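You operate a simulated robot arm through the tools that you are given. There is no shell and no other tool. Be economical: measure what you need, move in short steps, check, and stop when the job is done.

Carry out the task below with a simulated robot arm. There is one attempt and no reset: what you move stays moved.

## Task
Set the welder to 35 %, 3 ms and 5 Hz.
Fine: choose each value by its button, change it with UP and DOWN; save nothing.

It is judged by the outcome, as a careful person would: the job done as asked, and still so three seconds after it is handed in. It fails if anything else is knocked over, pushed out of place, dropped, spilled or broken.

## Robot
A 7-joint arm with a two-finger parallel gripper on a trunk, on a base that drives. Base frame: it is fixed to the floor where the robot stands at the start and does not move with it; the origin is under the middle of the robot, x ahead of it, y to its left, z up; the surface under the hand at the start is at about z = 0.8. Lengths are in m, angles in rad, forces in N, time in s.
With the tool pointing down near the work surface it reaches from about 0.24 to 0.7 m from the robot's upright axis, wherever it stands. Its first joint turns from -2.897 to 2.897 rad. Places, roughly: current button [0.6, 0, 1.3]; rate button [0.5, 0, 1.2]; width button [0.5, 0, 1.3]. Payload 1.57 kg.
Tool frame: the origin (TCP) lies between the finger pads and is the grasp point; the fingertips stand 0.03 m ahead of it; z points along the fingers, y is the line along which they close. The gripper opens to 0.08 m. The fingers are 0.017 m wide and 0.012 m thick; the gripper's body (0.04 by 0.082 m) begins 0.08 m behind the TCP.
Orientation is that of the tool frame in the base frame, as [roll, pitch, yaw] about the fixed x, y, z axes, in that order (R = Rz(yaw) Ry(pitch) Rx(roll)). With the fingers straight down and closing along the base's y, the tool's x points along the base's -x, its y along +y and its z along -z.

## Interface
- The arm moves only by the tool send_rows. Its argument "commands" is a list that holds one entry, the list of rows, each a list of 7 numbers: the opening, from 0 (shut) to 1 (fully open), then the shift along the tool's x, y, z in units of 500 mm (1.0 is 500 mm), then the turn, a rotation vector about the tool's x, y, z in units of 45 degrees (1.0 is 45 degrees). In form: [[[grip, x, y, z, wx, wy, wz], ...]]. A call has 1 to 20 rows; each row is the pose to reach, as a shift and turn from the pose commanded when the call began, along the tool's axes at that moment. A call with a number of a shift or a turn outside -1 to 1 is refused whole. A row lasts 0.2 s, in which the tool goes at most 0.05 m and 0.15 rad; a call with a longer step from one row to the next is refused whole, and so is a gripper value outside its range. Where a pose cannot be reached the arm comes as near as it can. A force on the tool above 40 N (or 10 N above the force at the start of the call, whichever is more), or a blocked arm, ends the call early, and 0.2 s more pass. Each finger travels about 0.072 m/s and halts on what it meets, pressing with about 28 N; the grip force reading is that of the motor and also rises with nothing between the fingers. The clock runs only during rows and for 0.2 s after the last one: add rows that repeat a pose to give the fingers time. The reply holds the time, the measured pose of the TCP, the force on the tool along the base axes, the opening and the grip force, in the units named above and with some noise, with the torque about the TCP (base axes, N m) and any sound that the robot's microphone picked up.
- Cameras (640 x 400 px; columns grow to the right, rows downward): "scene" is now at [0.003, 0.0944, 1.6419]; the picture's right is [-0.48, -0.88, 0.00], its down [-0.35, 0.19, -0.92] and it looks along [0.81, -0.44, -0.39] (base axes); focal length 269 px, centre (320, 200). "wrist" rides on the gripper at [0.072, -0.007, -0.122] in the tool frame; the picture's right is [0.09, 1.00, 0.00], its down [-0.84, 0.08, -0.54] and it looks along [-0.54, 0.05, 0.84] (tool axes); focal length 238 px, centre (320, 200). There is no depth. A picture from a camera that has moved, and an enlarged one, comes with that camera's place and axes in the base frame and with its lens.
- get_image(camera): a new picture of that camera. No time passes.
- move_column(by): slides the trunk up (or, below 0, down) by that many m; the arm and the scene camera ride with it, the base frame stays. It gives what a move gives, with no picture.
- base_move(legs): drives the robot by 1 to 6 legs, each [ahead, left, turn to the left] in m, m and rad, along the robot's own axes; the way and the turn of a leg run together, so that a leg with both is an arc; at most 1.5 m and 3.142 rad a leg. The arm and the cameras ride along, it lands a little off, and it stops where it bumps. It gives what a move gives.
- head_to(pan, tilt): turns the head with the scene camera to pan (to the left, within 1.501 rad either way) and tilt (down, from -0.506 to 1.204), counted from straight ahead of the robot. It gives what a move gives.
- zoom(camera, box): a new picture of the part [left, top, right, bottom] of that camera's present view, enlarged. No time passes.
- hand_in(): hands the job in; it is judged then, once.

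Go step by step. Nothing tells you exact positions but the pictures and the camera data: compare them with the known pose of the tool, close in by small moves and look again before you grip or let go. The budget is 120 turns and 82 pictures, counting those below and the enlarged ones. Unless the task says otherwise, let go and move clear before handing in, and close with one line.

The tools are called after ">>>" as name(argument=value, ...) on one line, values as JSON. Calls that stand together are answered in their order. send_rows: Moves the arm, as the interface text tells. Its arguments: {"type":"object","properties":{"commands":{"type":"array","items":{"type":"array","items":{"type":"array","items":{"type":"number"}}}}},"required":["commands"]} The other tools are called the same way: move_column (by) slides the trunk up or down; base_move (legs) drives the base; head_to (pan, tilt) turns the head that bears the scene camera; get_image (camera) takes a picture; zoom (camera, box) takes an enlarged picture of a part of a camera's view; hand_in () hands the job in.

At the start:

```text
clock: 0.0
ee_pos: [0.3774, -0.0086, 1.4779]
ee_rot: [-3.14, 0.002, -3.141]
wrist_force: [0.1, -0.7, 0.7]
ft_torque: [0.0, 0.01, 0.0]
finger_gap: 0.08
grasp_force: 0.1
trunk travel left (down, up): [-0.425, 0.055]
robot x, y, heading: [0.0019, -0.0011, 0.002]
head pan, tilt: [-0.497, 0.403]
```

scene: 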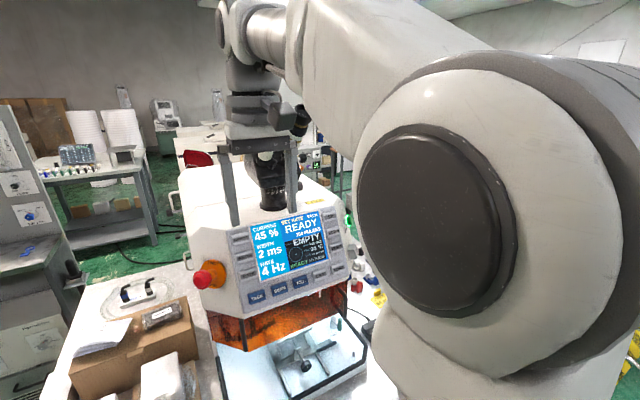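
wrist: 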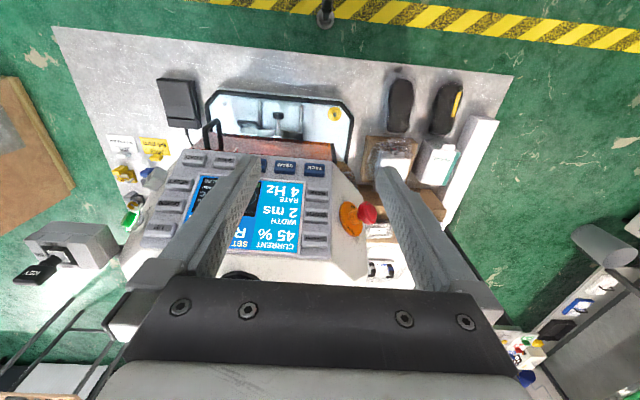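

The welder's panel shows 45 %, 2 ms and 4 Hz, with buttons on both sides and below the screen. I'll enlarge it to read the labels.

>>> zoom(camera="scene", box=[200, 190, 360, 310])

>>> zoom(camera="wrist", box=[130, 130, 390, 292])

```text
3.33 times, centred on (280, 250) of scene
camera zoom: at [0.003, 0.0944, 1.6419], right [-0.48, -0.88, 0.0], down [-0.35, 0.19, -0.92], along [0.81, -0.44, -0.39], focal length 896 px, centre (453, 33)
```

zoom: 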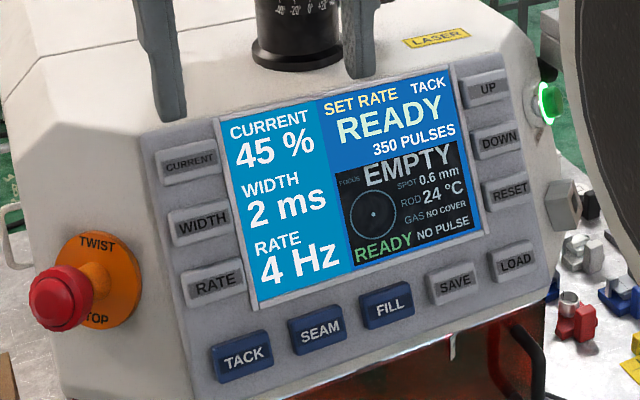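

```text
2.46 times, centred on (260, 211) of wrist
camera zoom: at [0.3054, -0.0146, 1.5999], right [-0.09, 1.0, 0.0], down [0.84, 0.08, 0.54], along [0.54, 0.05, -0.84], focal length 587 px, centre (468, 173)
```

zoom: 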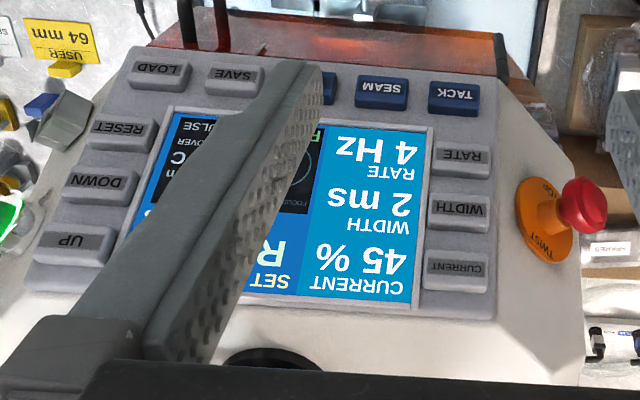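

Triangulating from both views gives CURRENT ≈ [0.559, 0, 1.318], WIDTH ≈ [0.541, 0, 1.280], RATE ≈ [0.523, 0, 1.242], UP ≈ [0.554, -0.235, 1.322] and DOWN ≈ [0.542, -0.238, 1.280]. The panel leans back with an outward normal of about (-0.9, 0, 0.43). I'll shut the fingers and start tilting the tool toward the panel.

>>> send_rows(commands=[[[0.8, 0, 0, 0, 0, -0.18, 0], [0.5, 0, 0, 0, 0, -0.36, 0], [0.2, 0, 0, 0, 0, -0.54, 0], [0, 0, 0, 0, 0, -0.72, 0], [0, 0, 0, 0, 0, -0.9, 0], [0, 0, 0, 0, 0, -0.9, 0]]])

```text
clock: 1.4
ee_pos: [0.3782, -0.0103, 1.4779]
ee_rot: [-3.139, 0.709, -3.14]
wrist_force: [0.5, 0.8, -0.1]
ft_torque: [0.02, -0.01, 0.01]
finger_gap: 0.0001
grasp_force: 21.0
trunk travel left (down, up): [-0.425, 0.055]
robot x, y, heading: [-0.0009, -0.0005, -0.004]
head pan, tilt: [-0.497, 0.403]
```

The tilt is going well. I'll finish it to about 64° from vertical.

>>> send_rows(commands=[[[0, 0, 0, 0, 0, -0.18, 0], [0, 0, 0, 0, 0, -0.36, 0], [0, 0, 0, 0, 0, -0.52, 0], [0, 0, 0, 0, 0, -0.52, 0]]])

>>> get_image(camera="wrist")

>>> get_image(camera="scene")

```text
clock: 2.4
ee_pos: [0.3765, -0.0083, 1.4768]
ee_rot: [-3.14, 1.118, -3.139]
wrist_force: [0.2, 0.4, -0.8]
ft_torque: [0.03, -0.03, 0.05]
finger_gap: 0.0
grasp_force: 21.0
trunk travel left (down, up): [-0.425, 0.055]
robot x, y, heading: [0.0011, 0.0009, -0.0]
head pan, tilt: [-0.497, 0.403]
```

```text
77 pictures are left
camera wrist: at [0.2363, -0.0147, 1.4669], right [-0.04, 1.0, -0.08], down [-0.12, 0.08, 0.99], along [0.99, 0.05, 0.12], focal length 238 px, centre (320, 200)
```

wrist: 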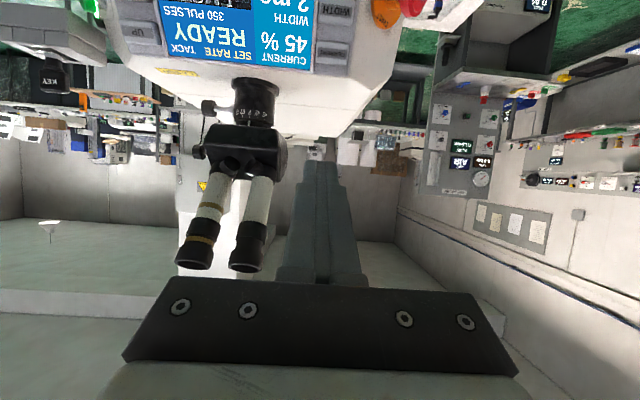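

```text
76 pictures are left
camera scene: at [0.0029, 0.0944, 1.6419], right [-0.48, -0.88, 0.0], down [-0.35, 0.19, -0.92], along [0.81, -0.44, -0.39], focal length 269 px, centre (320, 200)
```

scene: 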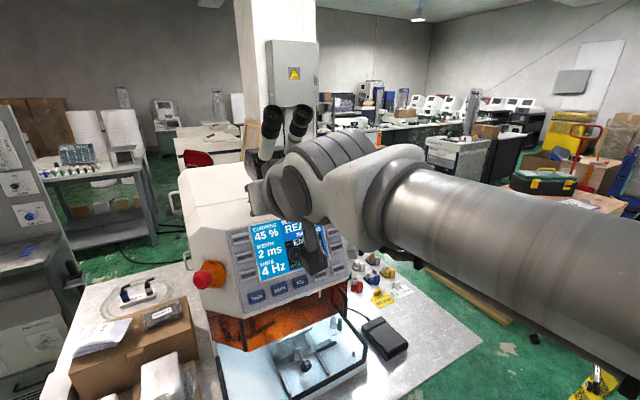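

The tool is now square to the panel, and the eyepieces (about [0.565, -0.1, 1.59]) are clear of it. Next I'll move the fingertip to about 5 cm in front of RATE.

>>> send_rows(commands=[[[0, 0.05, 0.003, 0.05, 0, 0, 0], [0, 0.1, 0.006, 0.105, 0, 0, 0], [0, 0.15, 0.009, 0.158, 0, 0, 0], [0, 0.2, 0.011, 0.21, 0, 0, 0], [0, 0.25, 0.014, 0.263, 0, 0, 0], [0, 0.294, 0.016, 0.309, 0, 0, 0], [0, 0.294, 0.016, 0.309, 0, 0, 0]]])

>>> get_image(camera="wrist")

>>> get_image(camera="scene")

```text
clock: 4.0
ee_pos: [0.4528, -0.0031, 1.28]
ee_rot: [-3.139, 1.117, -3.138]
wrist_force: [-0.4, -0.1, 0.9]
ft_torque: [-0.01, 0.04, 0.0]
finger_gap: 0.0
grasp_force: 21.0
trunk travel left (down, up): [-0.425, 0.055]
robot x, y, heading: [-0.0028, 0.001, -0.001]
head pan, tilt: [-0.497, 0.403]
```

```text
75 pictures are left
camera wrist: at [0.3125, -0.0076, 1.2686], right [-0.04, 1.0, -0.08], down [-0.12, 0.08, 0.99], along [0.99, 0.05, 0.12], focal length 238 px, centre (320, 200)
```

wrist: 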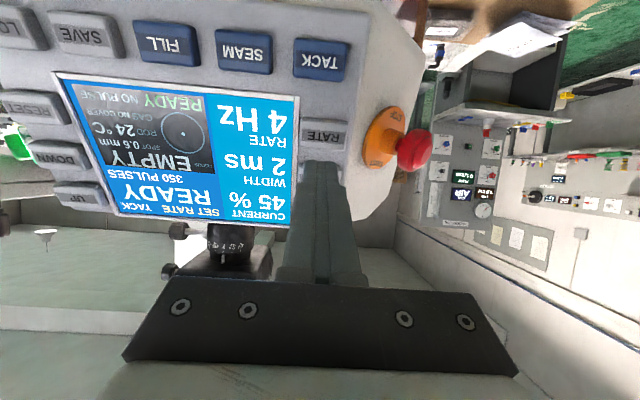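

```text
74 pictures are left
camera scene: at [0.0121, 0.1183, 1.6433], right [-0.22, -0.98, 0.0], down [-0.37, 0.08, -0.93], along [0.9, -0.2, -0.38], focal length 269 px, centre (320, 200)
```

scene: 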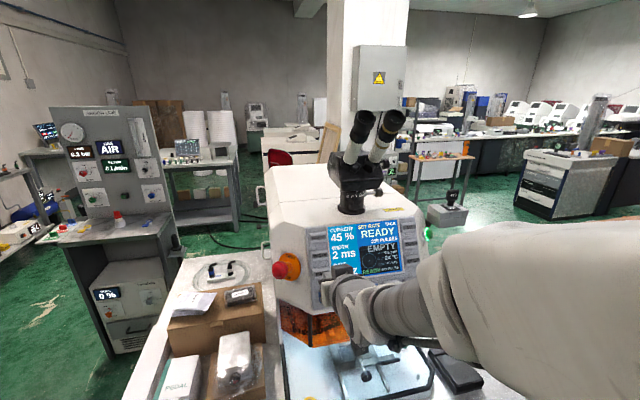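

RATE shows at about [0.523, 0.003, 1.239], which matches my estimate. I'll advance in small steps until I feel contact.

>>> send_rows(commands=[[[0, 0.008, 0.01, 0.04, 0, 0, 0], [0, 0.008, 0.01, 0.08, 0, 0, 0], [0, 0.008, 0.01, 0.086, 0, 0, 0]]])

>>> get_image(camera="wrist")

>>> get_image(camera="scene")

```text
clock: 4.8
ee_pos: [0.4878, 0.0043, 1.2556]
ee_rot: [-3.139, 1.115, -3.139]
wrist_force: [0.5, 0.2, 0.2]
ft_torque: [-0.02, 0.01, -0.01]
finger_gap: 0.0001
grasp_force: 21.4
trunk travel left (down, up): [-0.425, 0.055]
robot x, y, heading: [-0.002, -0.0014, 0.001]
head pan, tilt: [-0.497, 0.403]
```

```text
73 pictures are left
camera wrist: at [0.3475, -0.0019, 1.2442], right [-0.04, 1.0, -0.08], down [-0.12, 0.08, 0.99], along [0.99, 0.05, 0.11], focal length 238 px, centre (320, 200)
```

wrist: 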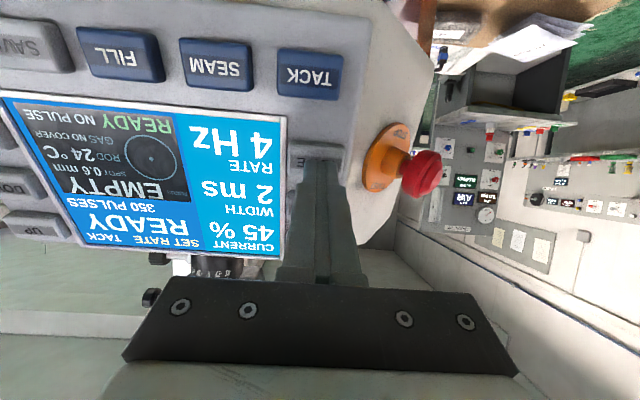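

```text
72 pictures are left
camera scene: at [0.003, 0.0944, 1.6419], right [-0.48, -0.88, 0.0], down [-0.35, 0.19, -0.92], along [0.81, -0.44, -0.39], focal length 269 px, centre (320, 200)
```

scene: 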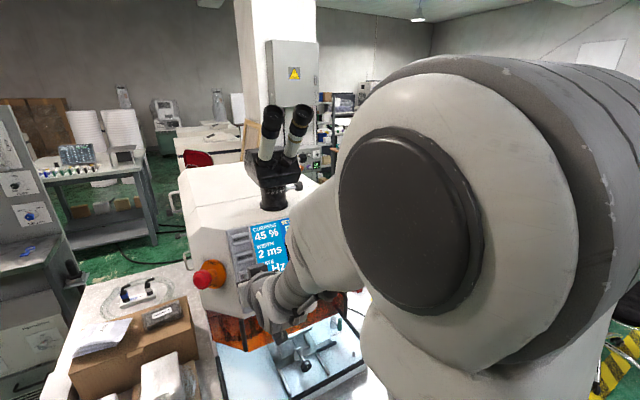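

The tip sits just off the RATE button with no contact yet. I'll press in gently.

>>> send_rows(commands=[[[0, 0, 0, 0.004, 0, 0, 0], [0, 0, 0, 0.008, 0, 0, 0], [0, 0, 0, 0.012, 0, 0, 0], [0, 0, 0, 0.015, 0, 0, 0]]])

>>> get_image(camera="wrist")

```text
clock: 5.8
ee_pos: [0.4943, 0.0026, 1.2515]
ee_rot: [-3.14, 1.116, -3.141]
wrist_force: [0.0, 0.3, 0.4]
ft_torque: [0.0, -0.03, -0.01]
finger_gap: 0.0
grasp_force: 20.9
trunk travel left (down, up): [-0.425, 0.055]
robot x, y, heading: [-0.0017, 0.001, 0.001]
head pan, tilt: [-0.497, 0.403]
```

```text
71 pictures are left
camera wrist: at [0.3539, -0.0018, 1.2411], right [-0.04, 1.0, -0.08], down [-0.12, 0.08, 0.99], along [0.99, 0.05, 0.12], focal length 238 px, centre (320, 200)
```

wrist: 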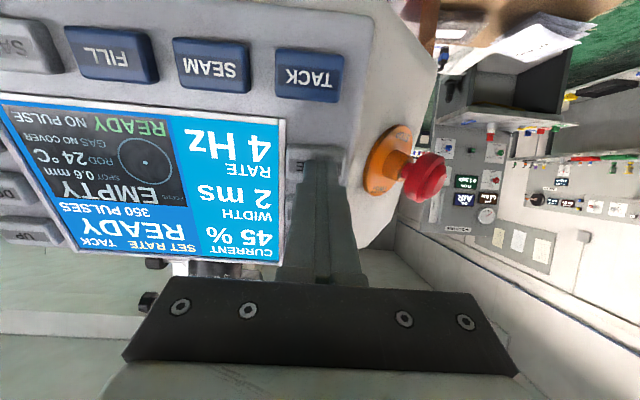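

There's still no contact, so I'll keep going in small steps.

>>> send_rows(commands=[[[0, 0, 0, 0.003, 0, 0, 0], [0, 0, 0, 0.006, 0, 0, 0], [0, 0, 0, 0.009, 0, 0, 0]]])

```text
clock: 6.6
ee_pos: [0.499, 0.0035, 1.2505]
ee_rot: [-3.14, 1.115, -3.14]
wrist_force: [-1.1, -0.7, -0.3]
ft_torque: [-0.02, 0.0, 0.0]
finger_gap: 0.0001
grasp_force: 21.9
trunk travel left (down, up): [-0.425, 0.055]
robot x, y, heading: [-0.0027, -0.0031, 0.003]
head pan, tilt: [-0.497, 0.403]
```

>>> send_rows(commands=[[[0, 0, 0, 0.003, 0, 0, 0], [0, 0, 0, 0.006, 0, 0, 0]]])

>>> zoom(camera="wrist", box=[200, 100, 400, 225])

```text
clock: 7.2
ee_pos: [0.5006, 0.0038, 1.2489]
ee_rot: [-3.139, 1.117, -3.14]
wrist_force: [-4.2, -0.1, 0.4]
ft_torque: [0.02, 0.03, -0.03]
finger_gap: 0.0002
grasp_force: 21.1
trunk travel left (down, up): [-0.425, 0.055]
robot x, y, heading: [0.0017, 0.0001, 0.005]
head pan, tilt: [-0.497, 0.403]
heard: click
```

```text
3.20 times, centred on (300, 162) of wrist
camera zoom: at [0.36, -0.0016, 1.2384], right [-0.04, 1.0, -0.08], down [-0.12, 0.08, 0.99], along [0.99, 0.05, 0.12], focal length 763 px, centre (384, 320)
```

zoom: 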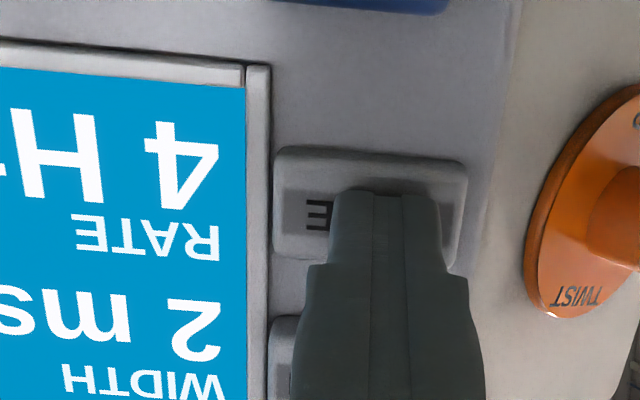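

RATE clicked at TCP [0.5005, 0.004, 1.249]. I'll pull back 5 cm and move across to UP.

>>> send_rows(commands=[[[0, 0, 0, -0.05, 0, 0, 0], [0, 0, 0, -0.1, 0, 0, 0], [0, -0.03, -0.08, -0.1, 0, 0, 0], [0, -0.06, -0.16, -0.1, 0, 0, 0], [0, -0.09, -0.24, -0.1, 0, 0, 0], [0, -0.12, -0.32, -0.1, 0, 0, 0], [0, -0.15, -0.4, -0.1, 0, 0, 0], [0, -0.176, -0.478, -0.1, 0, 0, 0], [0, -0.176, -0.478, -0.064, 0, 0, 0], [0, -0.176, -0.478, -0.064, 0, 0, 0]]])

>>> get_image(camera="wrist")

```text
clock: 9.4
ee_pos: [0.5127, -0.2353, 1.3413]
ee_rot: [-3.141, 1.115, -3.141]
wrist_force: [0.6, 0.4, -0.8]
ft_torque: [0.01, 0.01, -0.02]
finger_gap: 0.0
grasp_force: 21.1
trunk travel left (down, up): [-0.425, 0.055]
robot x, y, heading: [-0.0011, 0.0015, 0.003]
head pan, tilt: [-0.497, 0.403]
```

```text
69 pictures are left
camera wrist: at [0.3715, -0.2408, 1.3311], right [-0.04, 1.0, -0.08], down [-0.12, 0.08, 0.99], along [0.99, 0.05, 0.12], focal length 238 px, centre (320, 200)
```

wrist: 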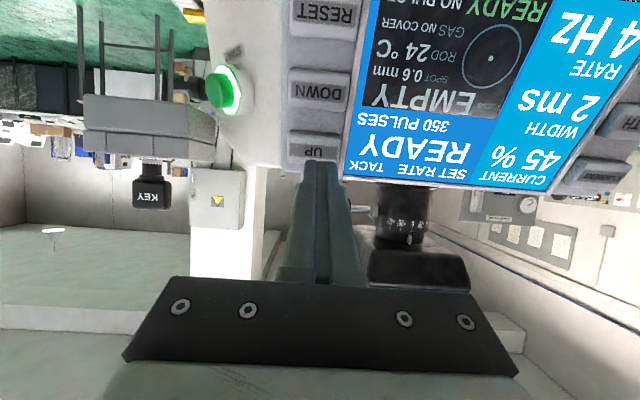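

UP is at about [0.565, -0.239, 1.313], so I'll trim sideways, close in and press gently.

>>> send_rows(commands=[[[0, 0.005, -0.008, 0.03, 0, 0, 0], [0, 0.005, -0.008, 0.05, 0, 0, 0], [0, 0.005, -0.008, 0.054, 0, 0, 0]]])

>>> send_rows(commands=[[[0, 0, 0, 0.003, 0, 0, 0], [0, 0, 0, 0.006, 0, 0, 0]]])

```text
clock: 10.2
ee_pos: [0.5334, -0.2407, 1.3279]
ee_rot: [3.141, 1.116, -3.14]
wrist_force: [-0.5, -0.5, -0.1]
ft_torque: [0.0, -0.01, -0.01]
finger_gap: 0.0
grasp_force: 21.0
trunk travel left (down, up): [-0.425, 0.055]
robot x, y, heading: [0.0025, -0.0016, 0.0]
head pan, tilt: [-0.497, 0.403]
```

```text
clock: 10.8
ee_pos: [0.5374, -0.239, 1.327]
ee_rot: [-3.138, 1.118, -3.14]
wrist_force: [-0.9, 1.2, 0.3]
ft_torque: [0.01, 0.01, 0.04]
finger_gap: 0.0001
grasp_force: 21.7
trunk travel left (down, up): [-0.425, 0.055]
robot x, y, heading: [0.0019, 0.0003, -0.001]
head pan, tilt: [-0.497, 0.403]
heard: click
```

I heard a click, so I'll back off and check the display.

>>> send_rows(commands=[[[0, 0, 0, -0.03, 0, 0, 0]]])

>>> get_image(camera="wrist")

```text
clock: 11.2
ee_pos: [0.5245, -0.2395, 1.3335]
ee_rot: [-3.141, 1.115, -3.14]
wrist_force: [0.8, -0.4, -0.6]
ft_torque: [-0.03, 0.01, 0.02]
finger_gap: 0.0
grasp_force: 21.0
trunk travel left (down, up): [-0.425, 0.055]
robot x, y, heading: [0.0009, -0.0004, 0.001]
head pan, tilt: [-0.497, 0.403]
```

```text
68 pictures are left
camera wrist: at [0.3834, -0.2445, 1.3227], right [-0.04, 1.0, -0.08], down [-0.12, 0.08, 0.99], along [0.99, 0.05, 0.12], focal length 238 px, centre (320, 200)
```

wrist: 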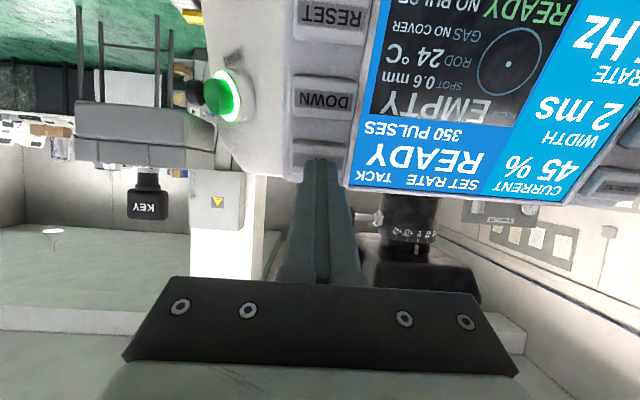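

The rate digit is out of view here. I'll move to WIDTH, where the whole value column is visible.

>>> send_rows(commands=[[[0, 0, 0, -0.06, 0, 0, 0], [0, 0.015, 0.08, -0.06, 0, 0, 0], [0, 0.03, 0.16, -0.06, 0, 0, 0], [0, 0.045, 0.24, -0.06, 0, 0, 0], [0, 0.06, 0.32, -0.06, 0, 0, 0], [0, 0.075, 0.4, -0.06, 0, 0, 0], [0, 0.086, 0.481, -0.06, 0, 0, 0], [0, 0.086, 0.481, -0.02, 0, 0, 0], [0, 0.086, 0.481, -0.02, 0, 0, 0]]])

>>> get_image(camera="wrist")

```text
clock: 13.2
ee_pos: [0.4971, 0.0014, 1.2985]
ee_rot: [-3.14, 1.114, -3.139]
wrist_force: [0.1, -0.5, -0.1]
ft_torque: [0.01, -0.02, 0.03]
finger_gap: 0.0
grasp_force: 21.1
trunk travel left (down, up): [-0.425, 0.055]
robot x, y, heading: [-0.0001, 0.0004, -0.005]
head pan, tilt: [-0.497, 0.403]
```

```text
67 pictures are left
camera wrist: at [0.3558, -0.0042, 1.2886], right [-0.04, 1.0, -0.08], down [-0.12, 0.08, 0.99], along [0.99, 0.05, 0.12], focal length 238 px, centre (320, 200)
```

wrist: 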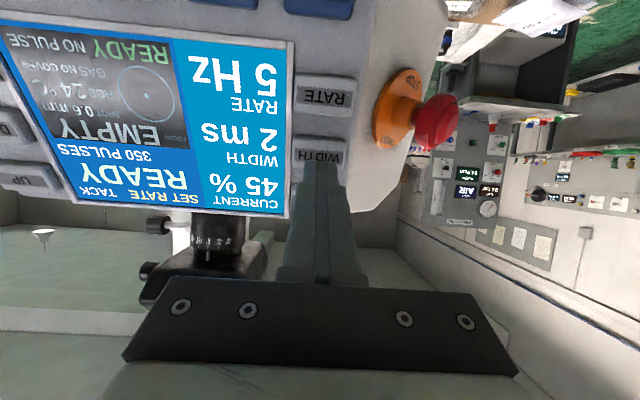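

Rate now reads 5 Hz. I'm aligned with WIDTH (about [0.547, 0.002, 1.276]) and will press it.

>>> send_rows(commands=[[[0, -0.002, 0, 0.03, 0, 0, 0], [0, -0.002, 0, 0.043, 0, 0, 0], [0, -0.002, 0, 0.046, 0, 0, 0]]])

>>> send_rows(commands=[[[0, 0, 0, 0.003, 0, 0, 0], [0, 0, 0, 0.006, 0, 0, 0]]])

```text
clock: 14.0
ee_pos: [0.5167, 0.0013, 1.2897]
ee_rot: [-3.139, 1.118, -3.14]
wrist_force: [-0.6, 0.6, 1.0]
ft_torque: [0.03, 0.03, 0.03]
finger_gap: 0.0
grasp_force: 21.2
trunk travel left (down, up): [-0.425, 0.055]
robot x, y, heading: [-0.0021, -0.0032, 0.002]
head pan, tilt: [-0.497, 0.403]
```

```text
clock: 14.6
ee_pos: [0.5193, 0.0006, 1.29]
ee_rot: [-3.141, 1.118, -3.139]
wrist_force: [-2.3, 0.0, 2.8]
ft_torque: [0.02, -0.04, 0.01]
finger_gap: 0.0001
grasp_force: 21.2
trunk travel left (down, up): [-0.425, 0.055]
robot x, y, heading: [-0.0015, 0.0015, -0.0]
head pan, tilt: [-0.497, 0.403]
heard: click
```

WIDTH clicked. Now back across to UP, stopping 1.5 cm short of it.

>>> send_rows(commands=[[[0, 0, 0, -0.09, 0, 0, 0], [0, -0.015, -0.08, -0.09, 0, 0, 0], [0, -0.03, -0.16, -0.09, 0, 0, 0], [0, -0.045, -0.24, -0.09, 0, 0, 0], [0, -0.06, -0.32, -0.09, 0, 0, 0], [0, -0.075, -0.4, -0.09, 0, 0, 0], [0, -0.084, -0.481, -0.09, 0, 0, 0], [0, -0.084, -0.481, -0.033, 0, 0, 0], [0, -0.084, -0.481, -0.033, 0, 0, 0]]])

>>> get_image(camera="wrist")

```text
clock: 16.6
ee_pos: [0.5246, -0.2417, 1.3318]
ee_rot: [-3.138, 1.115, -3.141]
wrist_force: [-0.5, 0.3, -0.4]
ft_torque: [-0.02, 0.02, 0.0]
finger_gap: 0.0001
grasp_force: 21.2
trunk travel left (down, up): [-0.425, 0.055]
robot x, y, heading: [-0.0028, -0.0003, 0.004]
head pan, tilt: [-0.497, 0.403]
```

```text
66 pictures are left
camera wrist: at [0.3836, -0.2458, 1.3224], right [-0.04, 1.0, -0.08], down [-0.12, 0.08, 0.99], along [0.99, 0.05, 0.12], focal length 238 px, centre (320, 200)
```

wrist: 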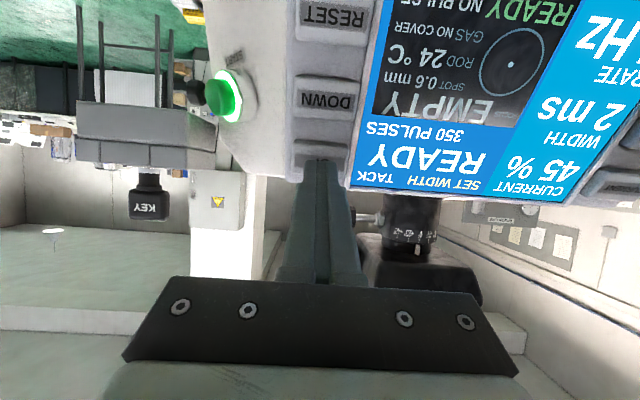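

The display says SET WIDTH, 2 ms. I'll press UP once.

>>> send_rows(commands=[[[0, 0, 0.003, 0.022, 0, 0, 0], [0, 0, 0.003, 0.025, 0, 0, 0], [0, 0, 0.003, 0.028, 0, 0, 0]]])

>>> zoom(camera="wrist", box=[360, 0, 640, 200])

```text
clock: 17.4
ee_pos: [0.5357, -0.2383, 1.3281]
ee_rot: [-3.139, 1.117, -3.141]
wrist_force: [-2.1, 0.6, 0.0]
ft_torque: [-0.02, 0.04, 0.02]
finger_gap: 0.0004
grasp_force: 21.2
trunk travel left (down, up): [-0.425, 0.055]
robot x, y, heading: [-0.0006, 0.0006, -0.005]
head pan, tilt: [-0.497, 0.403]
```

```text
2.00 times, centred on (500, 100) of wrist
camera zoom: at [0.3951, -0.2437, 1.3165], right [-0.04, 1.0, -0.08], down [-0.12, 0.08, 0.99], along [0.99, 0.05, 0.12], focal length 477 px, centre (-40, 400)
```

zoom: 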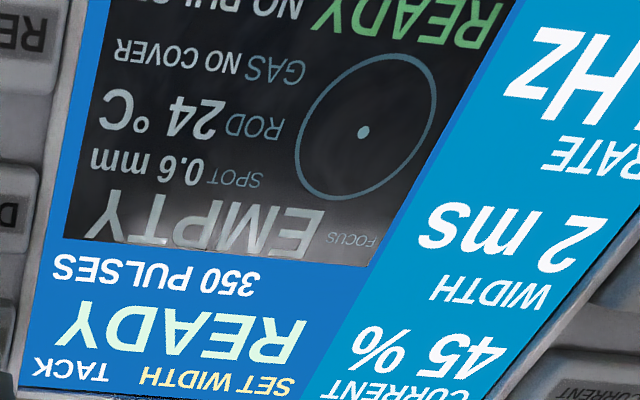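

Still 2 ms with no click, so I'll go slightly deeper.

>>> send_rows(commands=[[[0, 0, 0, 0.003, 0, 0, 0]]])

>>> zoom(camera="wrist", box=[360, 0, 640, 200])

```text
clock: 17.8
ee_pos: [0.5375, -0.2377, 1.3261]
ee_rot: [-3.139, 1.116, -3.14]
wrist_force: [-1.9, -1.0, 0.6]
ft_torque: [0.0, 0.0, -0.03]
finger_gap: 0.0
grasp_force: 20.9
trunk travel left (down, up): [-0.425, 0.055]
robot x, y, heading: [-0.0016, -0.0044, -0.0]
head pan, tilt: [-0.497, 0.403]
heard: click
```

```text
2.00 times, centred on (500, 100) of wrist
camera zoom: at [0.3962, -0.2436, 1.3159], right [-0.04, 1.0, -0.08], down [-0.12, 0.08, 0.99], along [0.99, 0.05, 0.12], focal length 477 px, centre (-40, 400)
```

zoom: 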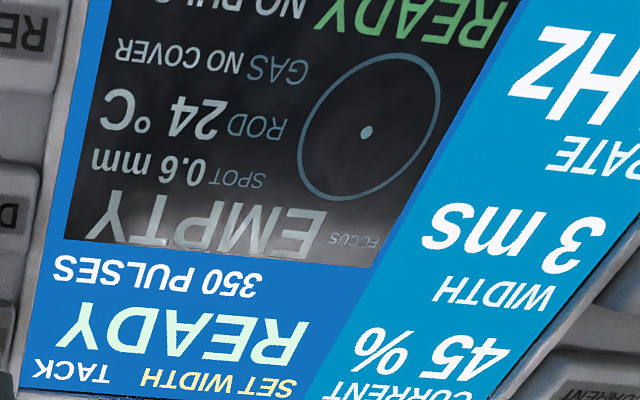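

Width is 3 ms. Next is CURRENT, in the same row on the left side.

>>> send_rows(commands=[[[0, 0, 0, -0.08, 0, 0, 0], [0, 0, 0.08, -0.08, 0, 0, 0], [0, 0, 0.16, -0.08, 0, 0, 0], [0, 0, 0.24, -0.08, 0, 0, 0], [0, 0, 0.32, -0.08, 0, 0, 0], [0, 0, 0.4, -0.08, 0, 0, 0], [0, 0, 0.479, -0.08, 0, 0, 0], [0, 0, 0.479, -0.05, 0, 0, 0], [0, 0, 0.479, -0.05, 0, 0, 0]]])

>>> get_image(camera="wrist")

```text
clock: 19.8
ee_pos: [0.5135, 0.0024, 1.3376]
ee_rot: [-3.137, 1.117, -3.139]
wrist_force: [0.3, -1.0, 0.7]
ft_torque: [-0.01, 0.01, 0.01]
finger_gap: 0.0003
grasp_force: 21.3
trunk travel left (down, up): [-0.425, 0.055]
robot x, y, heading: [0.0013, -0.0021, 0.003]
head pan, tilt: [-0.497, 0.403]
```

```text
63 pictures are left
camera wrist: at [0.3732, -0.0034, 1.3269], right [-0.04, 1.0, -0.08], down [-0.12, 0.08, 0.99], along [0.99, 0.05, 0.12], focal length 238 px, centre (320, 200)
```

wrist: 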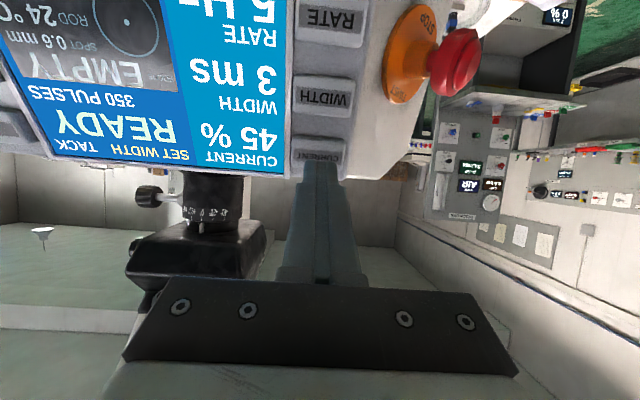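

I'm aligned with CURRENT and will press it.

>>> send_rows(commands=[[[0, 0.002, -0.002, 0.03, 0, 0, 0], [0, 0.002, -0.002, 0.044, 0, 0, 0], [0, 0.002, -0.002, 0.047, 0, 0, 0], [0, 0.002, -0.002, 0.05, 0, 0, 0]]])

>>> send_rows(commands=[[[0, 0, 0, 0.003, 0, 0, 0]]])

```text
clock: 20.8
ee_pos: [0.5365, -0.0002, 1.3252]
ee_rot: [-3.14, 1.115, -3.141]
wrist_force: [-2.5, 0.7, -0.1]
ft_torque: [0.03, 0.01, 0.04]
finger_gap: 0.0001
grasp_force: 21.7
trunk travel left (down, up): [-0.425, 0.055]
robot x, y, heading: [0.0006, -0.0006, -0.002]
head pan, tilt: [-0.497, 0.403]
heard: click
```

```text
clock: 21.2
ee_pos: [0.5381, 0.0011, 1.3247]
ee_rot: [-3.138, 1.116, -3.14]
wrist_force: [-4.4, 1.5, 1.1]
ft_torque: [0.0, 0.02, 0.06]
finger_gap: 0.0001
grasp_force: 20.9
trunk travel left (down, up): [-0.425, 0.055]
robot x, y, heading: [-0.0, -0.0024, -0.004]
head pan, tilt: [-0.497, 0.403]
```

CURRENT clicked. Now across to DOWN, one row below UP.

>>> send_rows(commands=[[[0, 0, 0, -0.09, 0, 0, 0], [0, 0.015, -0.08, -0.09, 0, 0, 0], [0, 0.03, -0.16, -0.09, 0, 0, 0], [0, 0.045, -0.24, -0.09, 0, 0, 0], [0, 0.06, -0.32, -0.09, 0, 0, 0], [0, 0.075, -0.4, -0.09, 0, 0, 0], [0, 0.084, -0.478, -0.09, 0, 0, 0], [0, 0.084, -0.478, -0.045, 0, 0, 0], [0, 0.084, -0.478, -0.045, 0, 0, 0]]])

>>> get_image(camera="wrist")

```text
clock: 23.2
ee_pos: [0.4994, -0.2407, 1.2964]
ee_rot: [-3.14, 1.116, -3.14]
wrist_force: [0.3, 0.4, 0.5]
ft_torque: [0.01, 0.02, 0.0]
finger_gap: 0.0
grasp_force: 21.8
trunk travel left (down, up): [-0.425, 0.055]
robot x, y, heading: [0.0038, -0.0013, 0.002]
head pan, tilt: [-0.497, 0.403]
```

```text
62 pictures are left
camera wrist: at [0.3586, -0.2449, 1.2857], right [-0.04, 1.0, -0.08], down [-0.12, 0.08, 0.99], along [0.99, 0.05, 0.12], focal length 238 px, centre (320, 200)
```

wrist: 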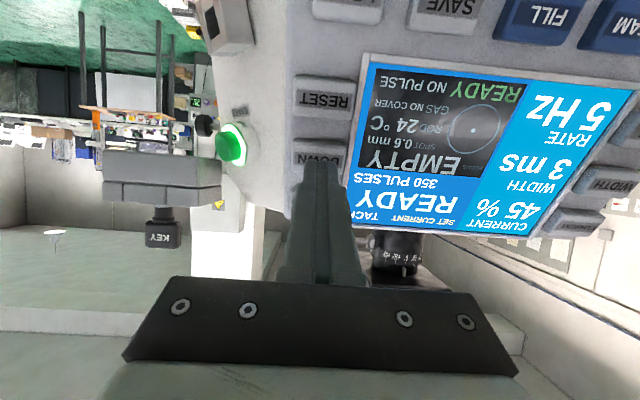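

The display says SET CURRENT and the finger faces DOWN. I'll press once and see how big a step it makes.

>>> send_rows(commands=[[[0, 0, 0.002, 0.03, 0, 0, 0], [0, 0, 0.002, 0.04, 0, 0, 0], [0, 0, 0.002, 0.043, 0, 0, 0], [0, 0, 0.002, 0.046, 0, 0, 0]]])

>>> get_image(camera="wrist")

```text
clock: 24.2
ee_pos: [0.5193, -0.2391, 1.2856]
ee_rot: [-3.139, 1.118, -3.14]
wrist_force: [-6.3, -0.7, 0.5]
ft_torque: [-0.01, 0.04, -0.01]
finger_gap: 0.0003
grasp_force: 21.2
trunk travel left (down, up): [-0.425, 0.055]
robot x, y, heading: [0.0013, -0.0029, 0.003]
head pan, tilt: [-0.497, 0.403]
heard: click
```

```text
61 pictures are left
camera wrist: at [0.3786, -0.2433, 1.2764], right [-0.04, 1.0, -0.08], down [-0.12, 0.08, 0.99], along [0.99, 0.05, 0.12], focal length 238 px, centre (320, 200)
```

wrist: 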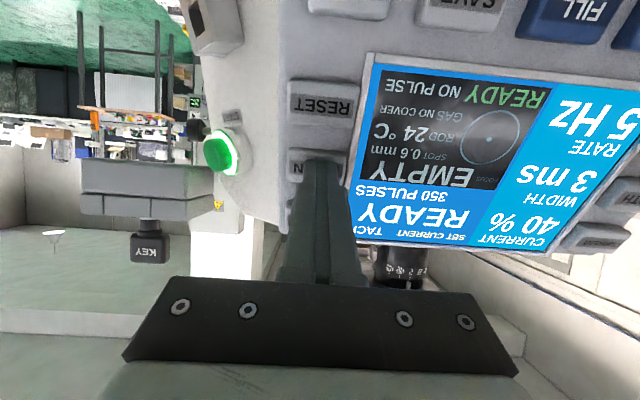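

One press took it to 40 %, so one more is needed. I'll release and press again.

>>> send_rows(commands=[[[0, 0, 0, -0.025, 0, 0, 0], [0, 0, 0, -0.025, 0, 0, 0], [0, 0, 0, -0.006, 0, 0, 0], [0, 0, 0, -0.003, 0, 0, 0], [0, 0, 0, 0, 0, 0, 0]]])

>>> get_image(camera="wrist")

```text
clock: 25.4
ee_pos: [0.5204, -0.2378, 1.2875]
ee_rot: [-3.14, 1.116, -3.139]
wrist_force: [-3.3, 1.2, 1.6]
ft_torque: [0.01, -0.01, 0.07]
finger_gap: 0.0
grasp_force: 21.2
trunk travel left (down, up): [-0.425, 0.055]
robot x, y, heading: [0.0001, 0.0034, 0.003]
head pan, tilt: [-0.497, 0.403]
heard: click
```

```text
60 pictures are left
camera wrist: at [0.3788, -0.2427, 1.2768], right [-0.04, 1.0, -0.08], down [-0.12, 0.08, 0.99], along [0.99, 0.05, 0.12], focal length 238 px, centre (320, 200)
```

wrist: 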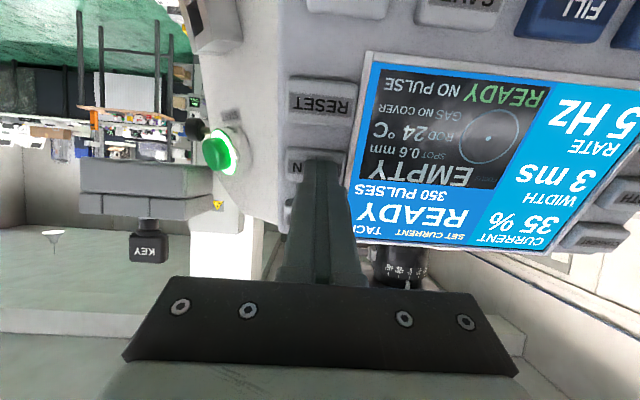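

Current is 35 %. I'll back well clear and check the final display.

>>> send_rows(commands=[[[0, 0, 0, -0.08, 0, 0, 0], [0, 0, 0, -0.16, 0, 0, 0], [0, 0, 0, -0.2, 0, 0, 0], [0, 0, 0, -0.2, 0, 0, 0]]])

>>> get_image(camera="wrist")

```text
clock: 26.4
ee_pos: [0.4296, -0.2381, 1.3297]
ee_rot: [-3.141, 1.115, -3.139]
wrist_force: [-0.4, 0.5, -0.5]
ft_torque: [0.02, 0.01, -0.02]
finger_gap: 0.0002
grasp_force: 21.6
trunk travel left (down, up): [-0.425, 0.055]
robot x, y, heading: [-0.0043, 0.0019, -0.001]
head pan, tilt: [-0.497, 0.403]
```

```text
59 pictures are left
camera wrist: at [0.2895, -0.2436, 1.3197], right [-0.04, 1.0, -0.08], down [-0.12, 0.08, 0.99], along [0.99, 0.05, 0.12], focal length 238 px, centre (320, 200)
```

wrist: 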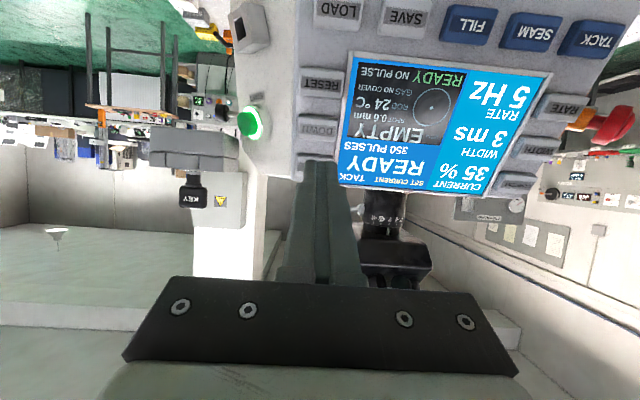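

The display reads 35 %, 3 ms and 5 Hz, and the arm is clear, so I'm handing in.

>>> hand_in()

```text
The job is handed in.
```

The welder's display reads 35 %, 3 ms and 5 Hz; I chose each value by its button, changed it with UP and DOWN, saved nothing, and moved the arm clear before handing in.
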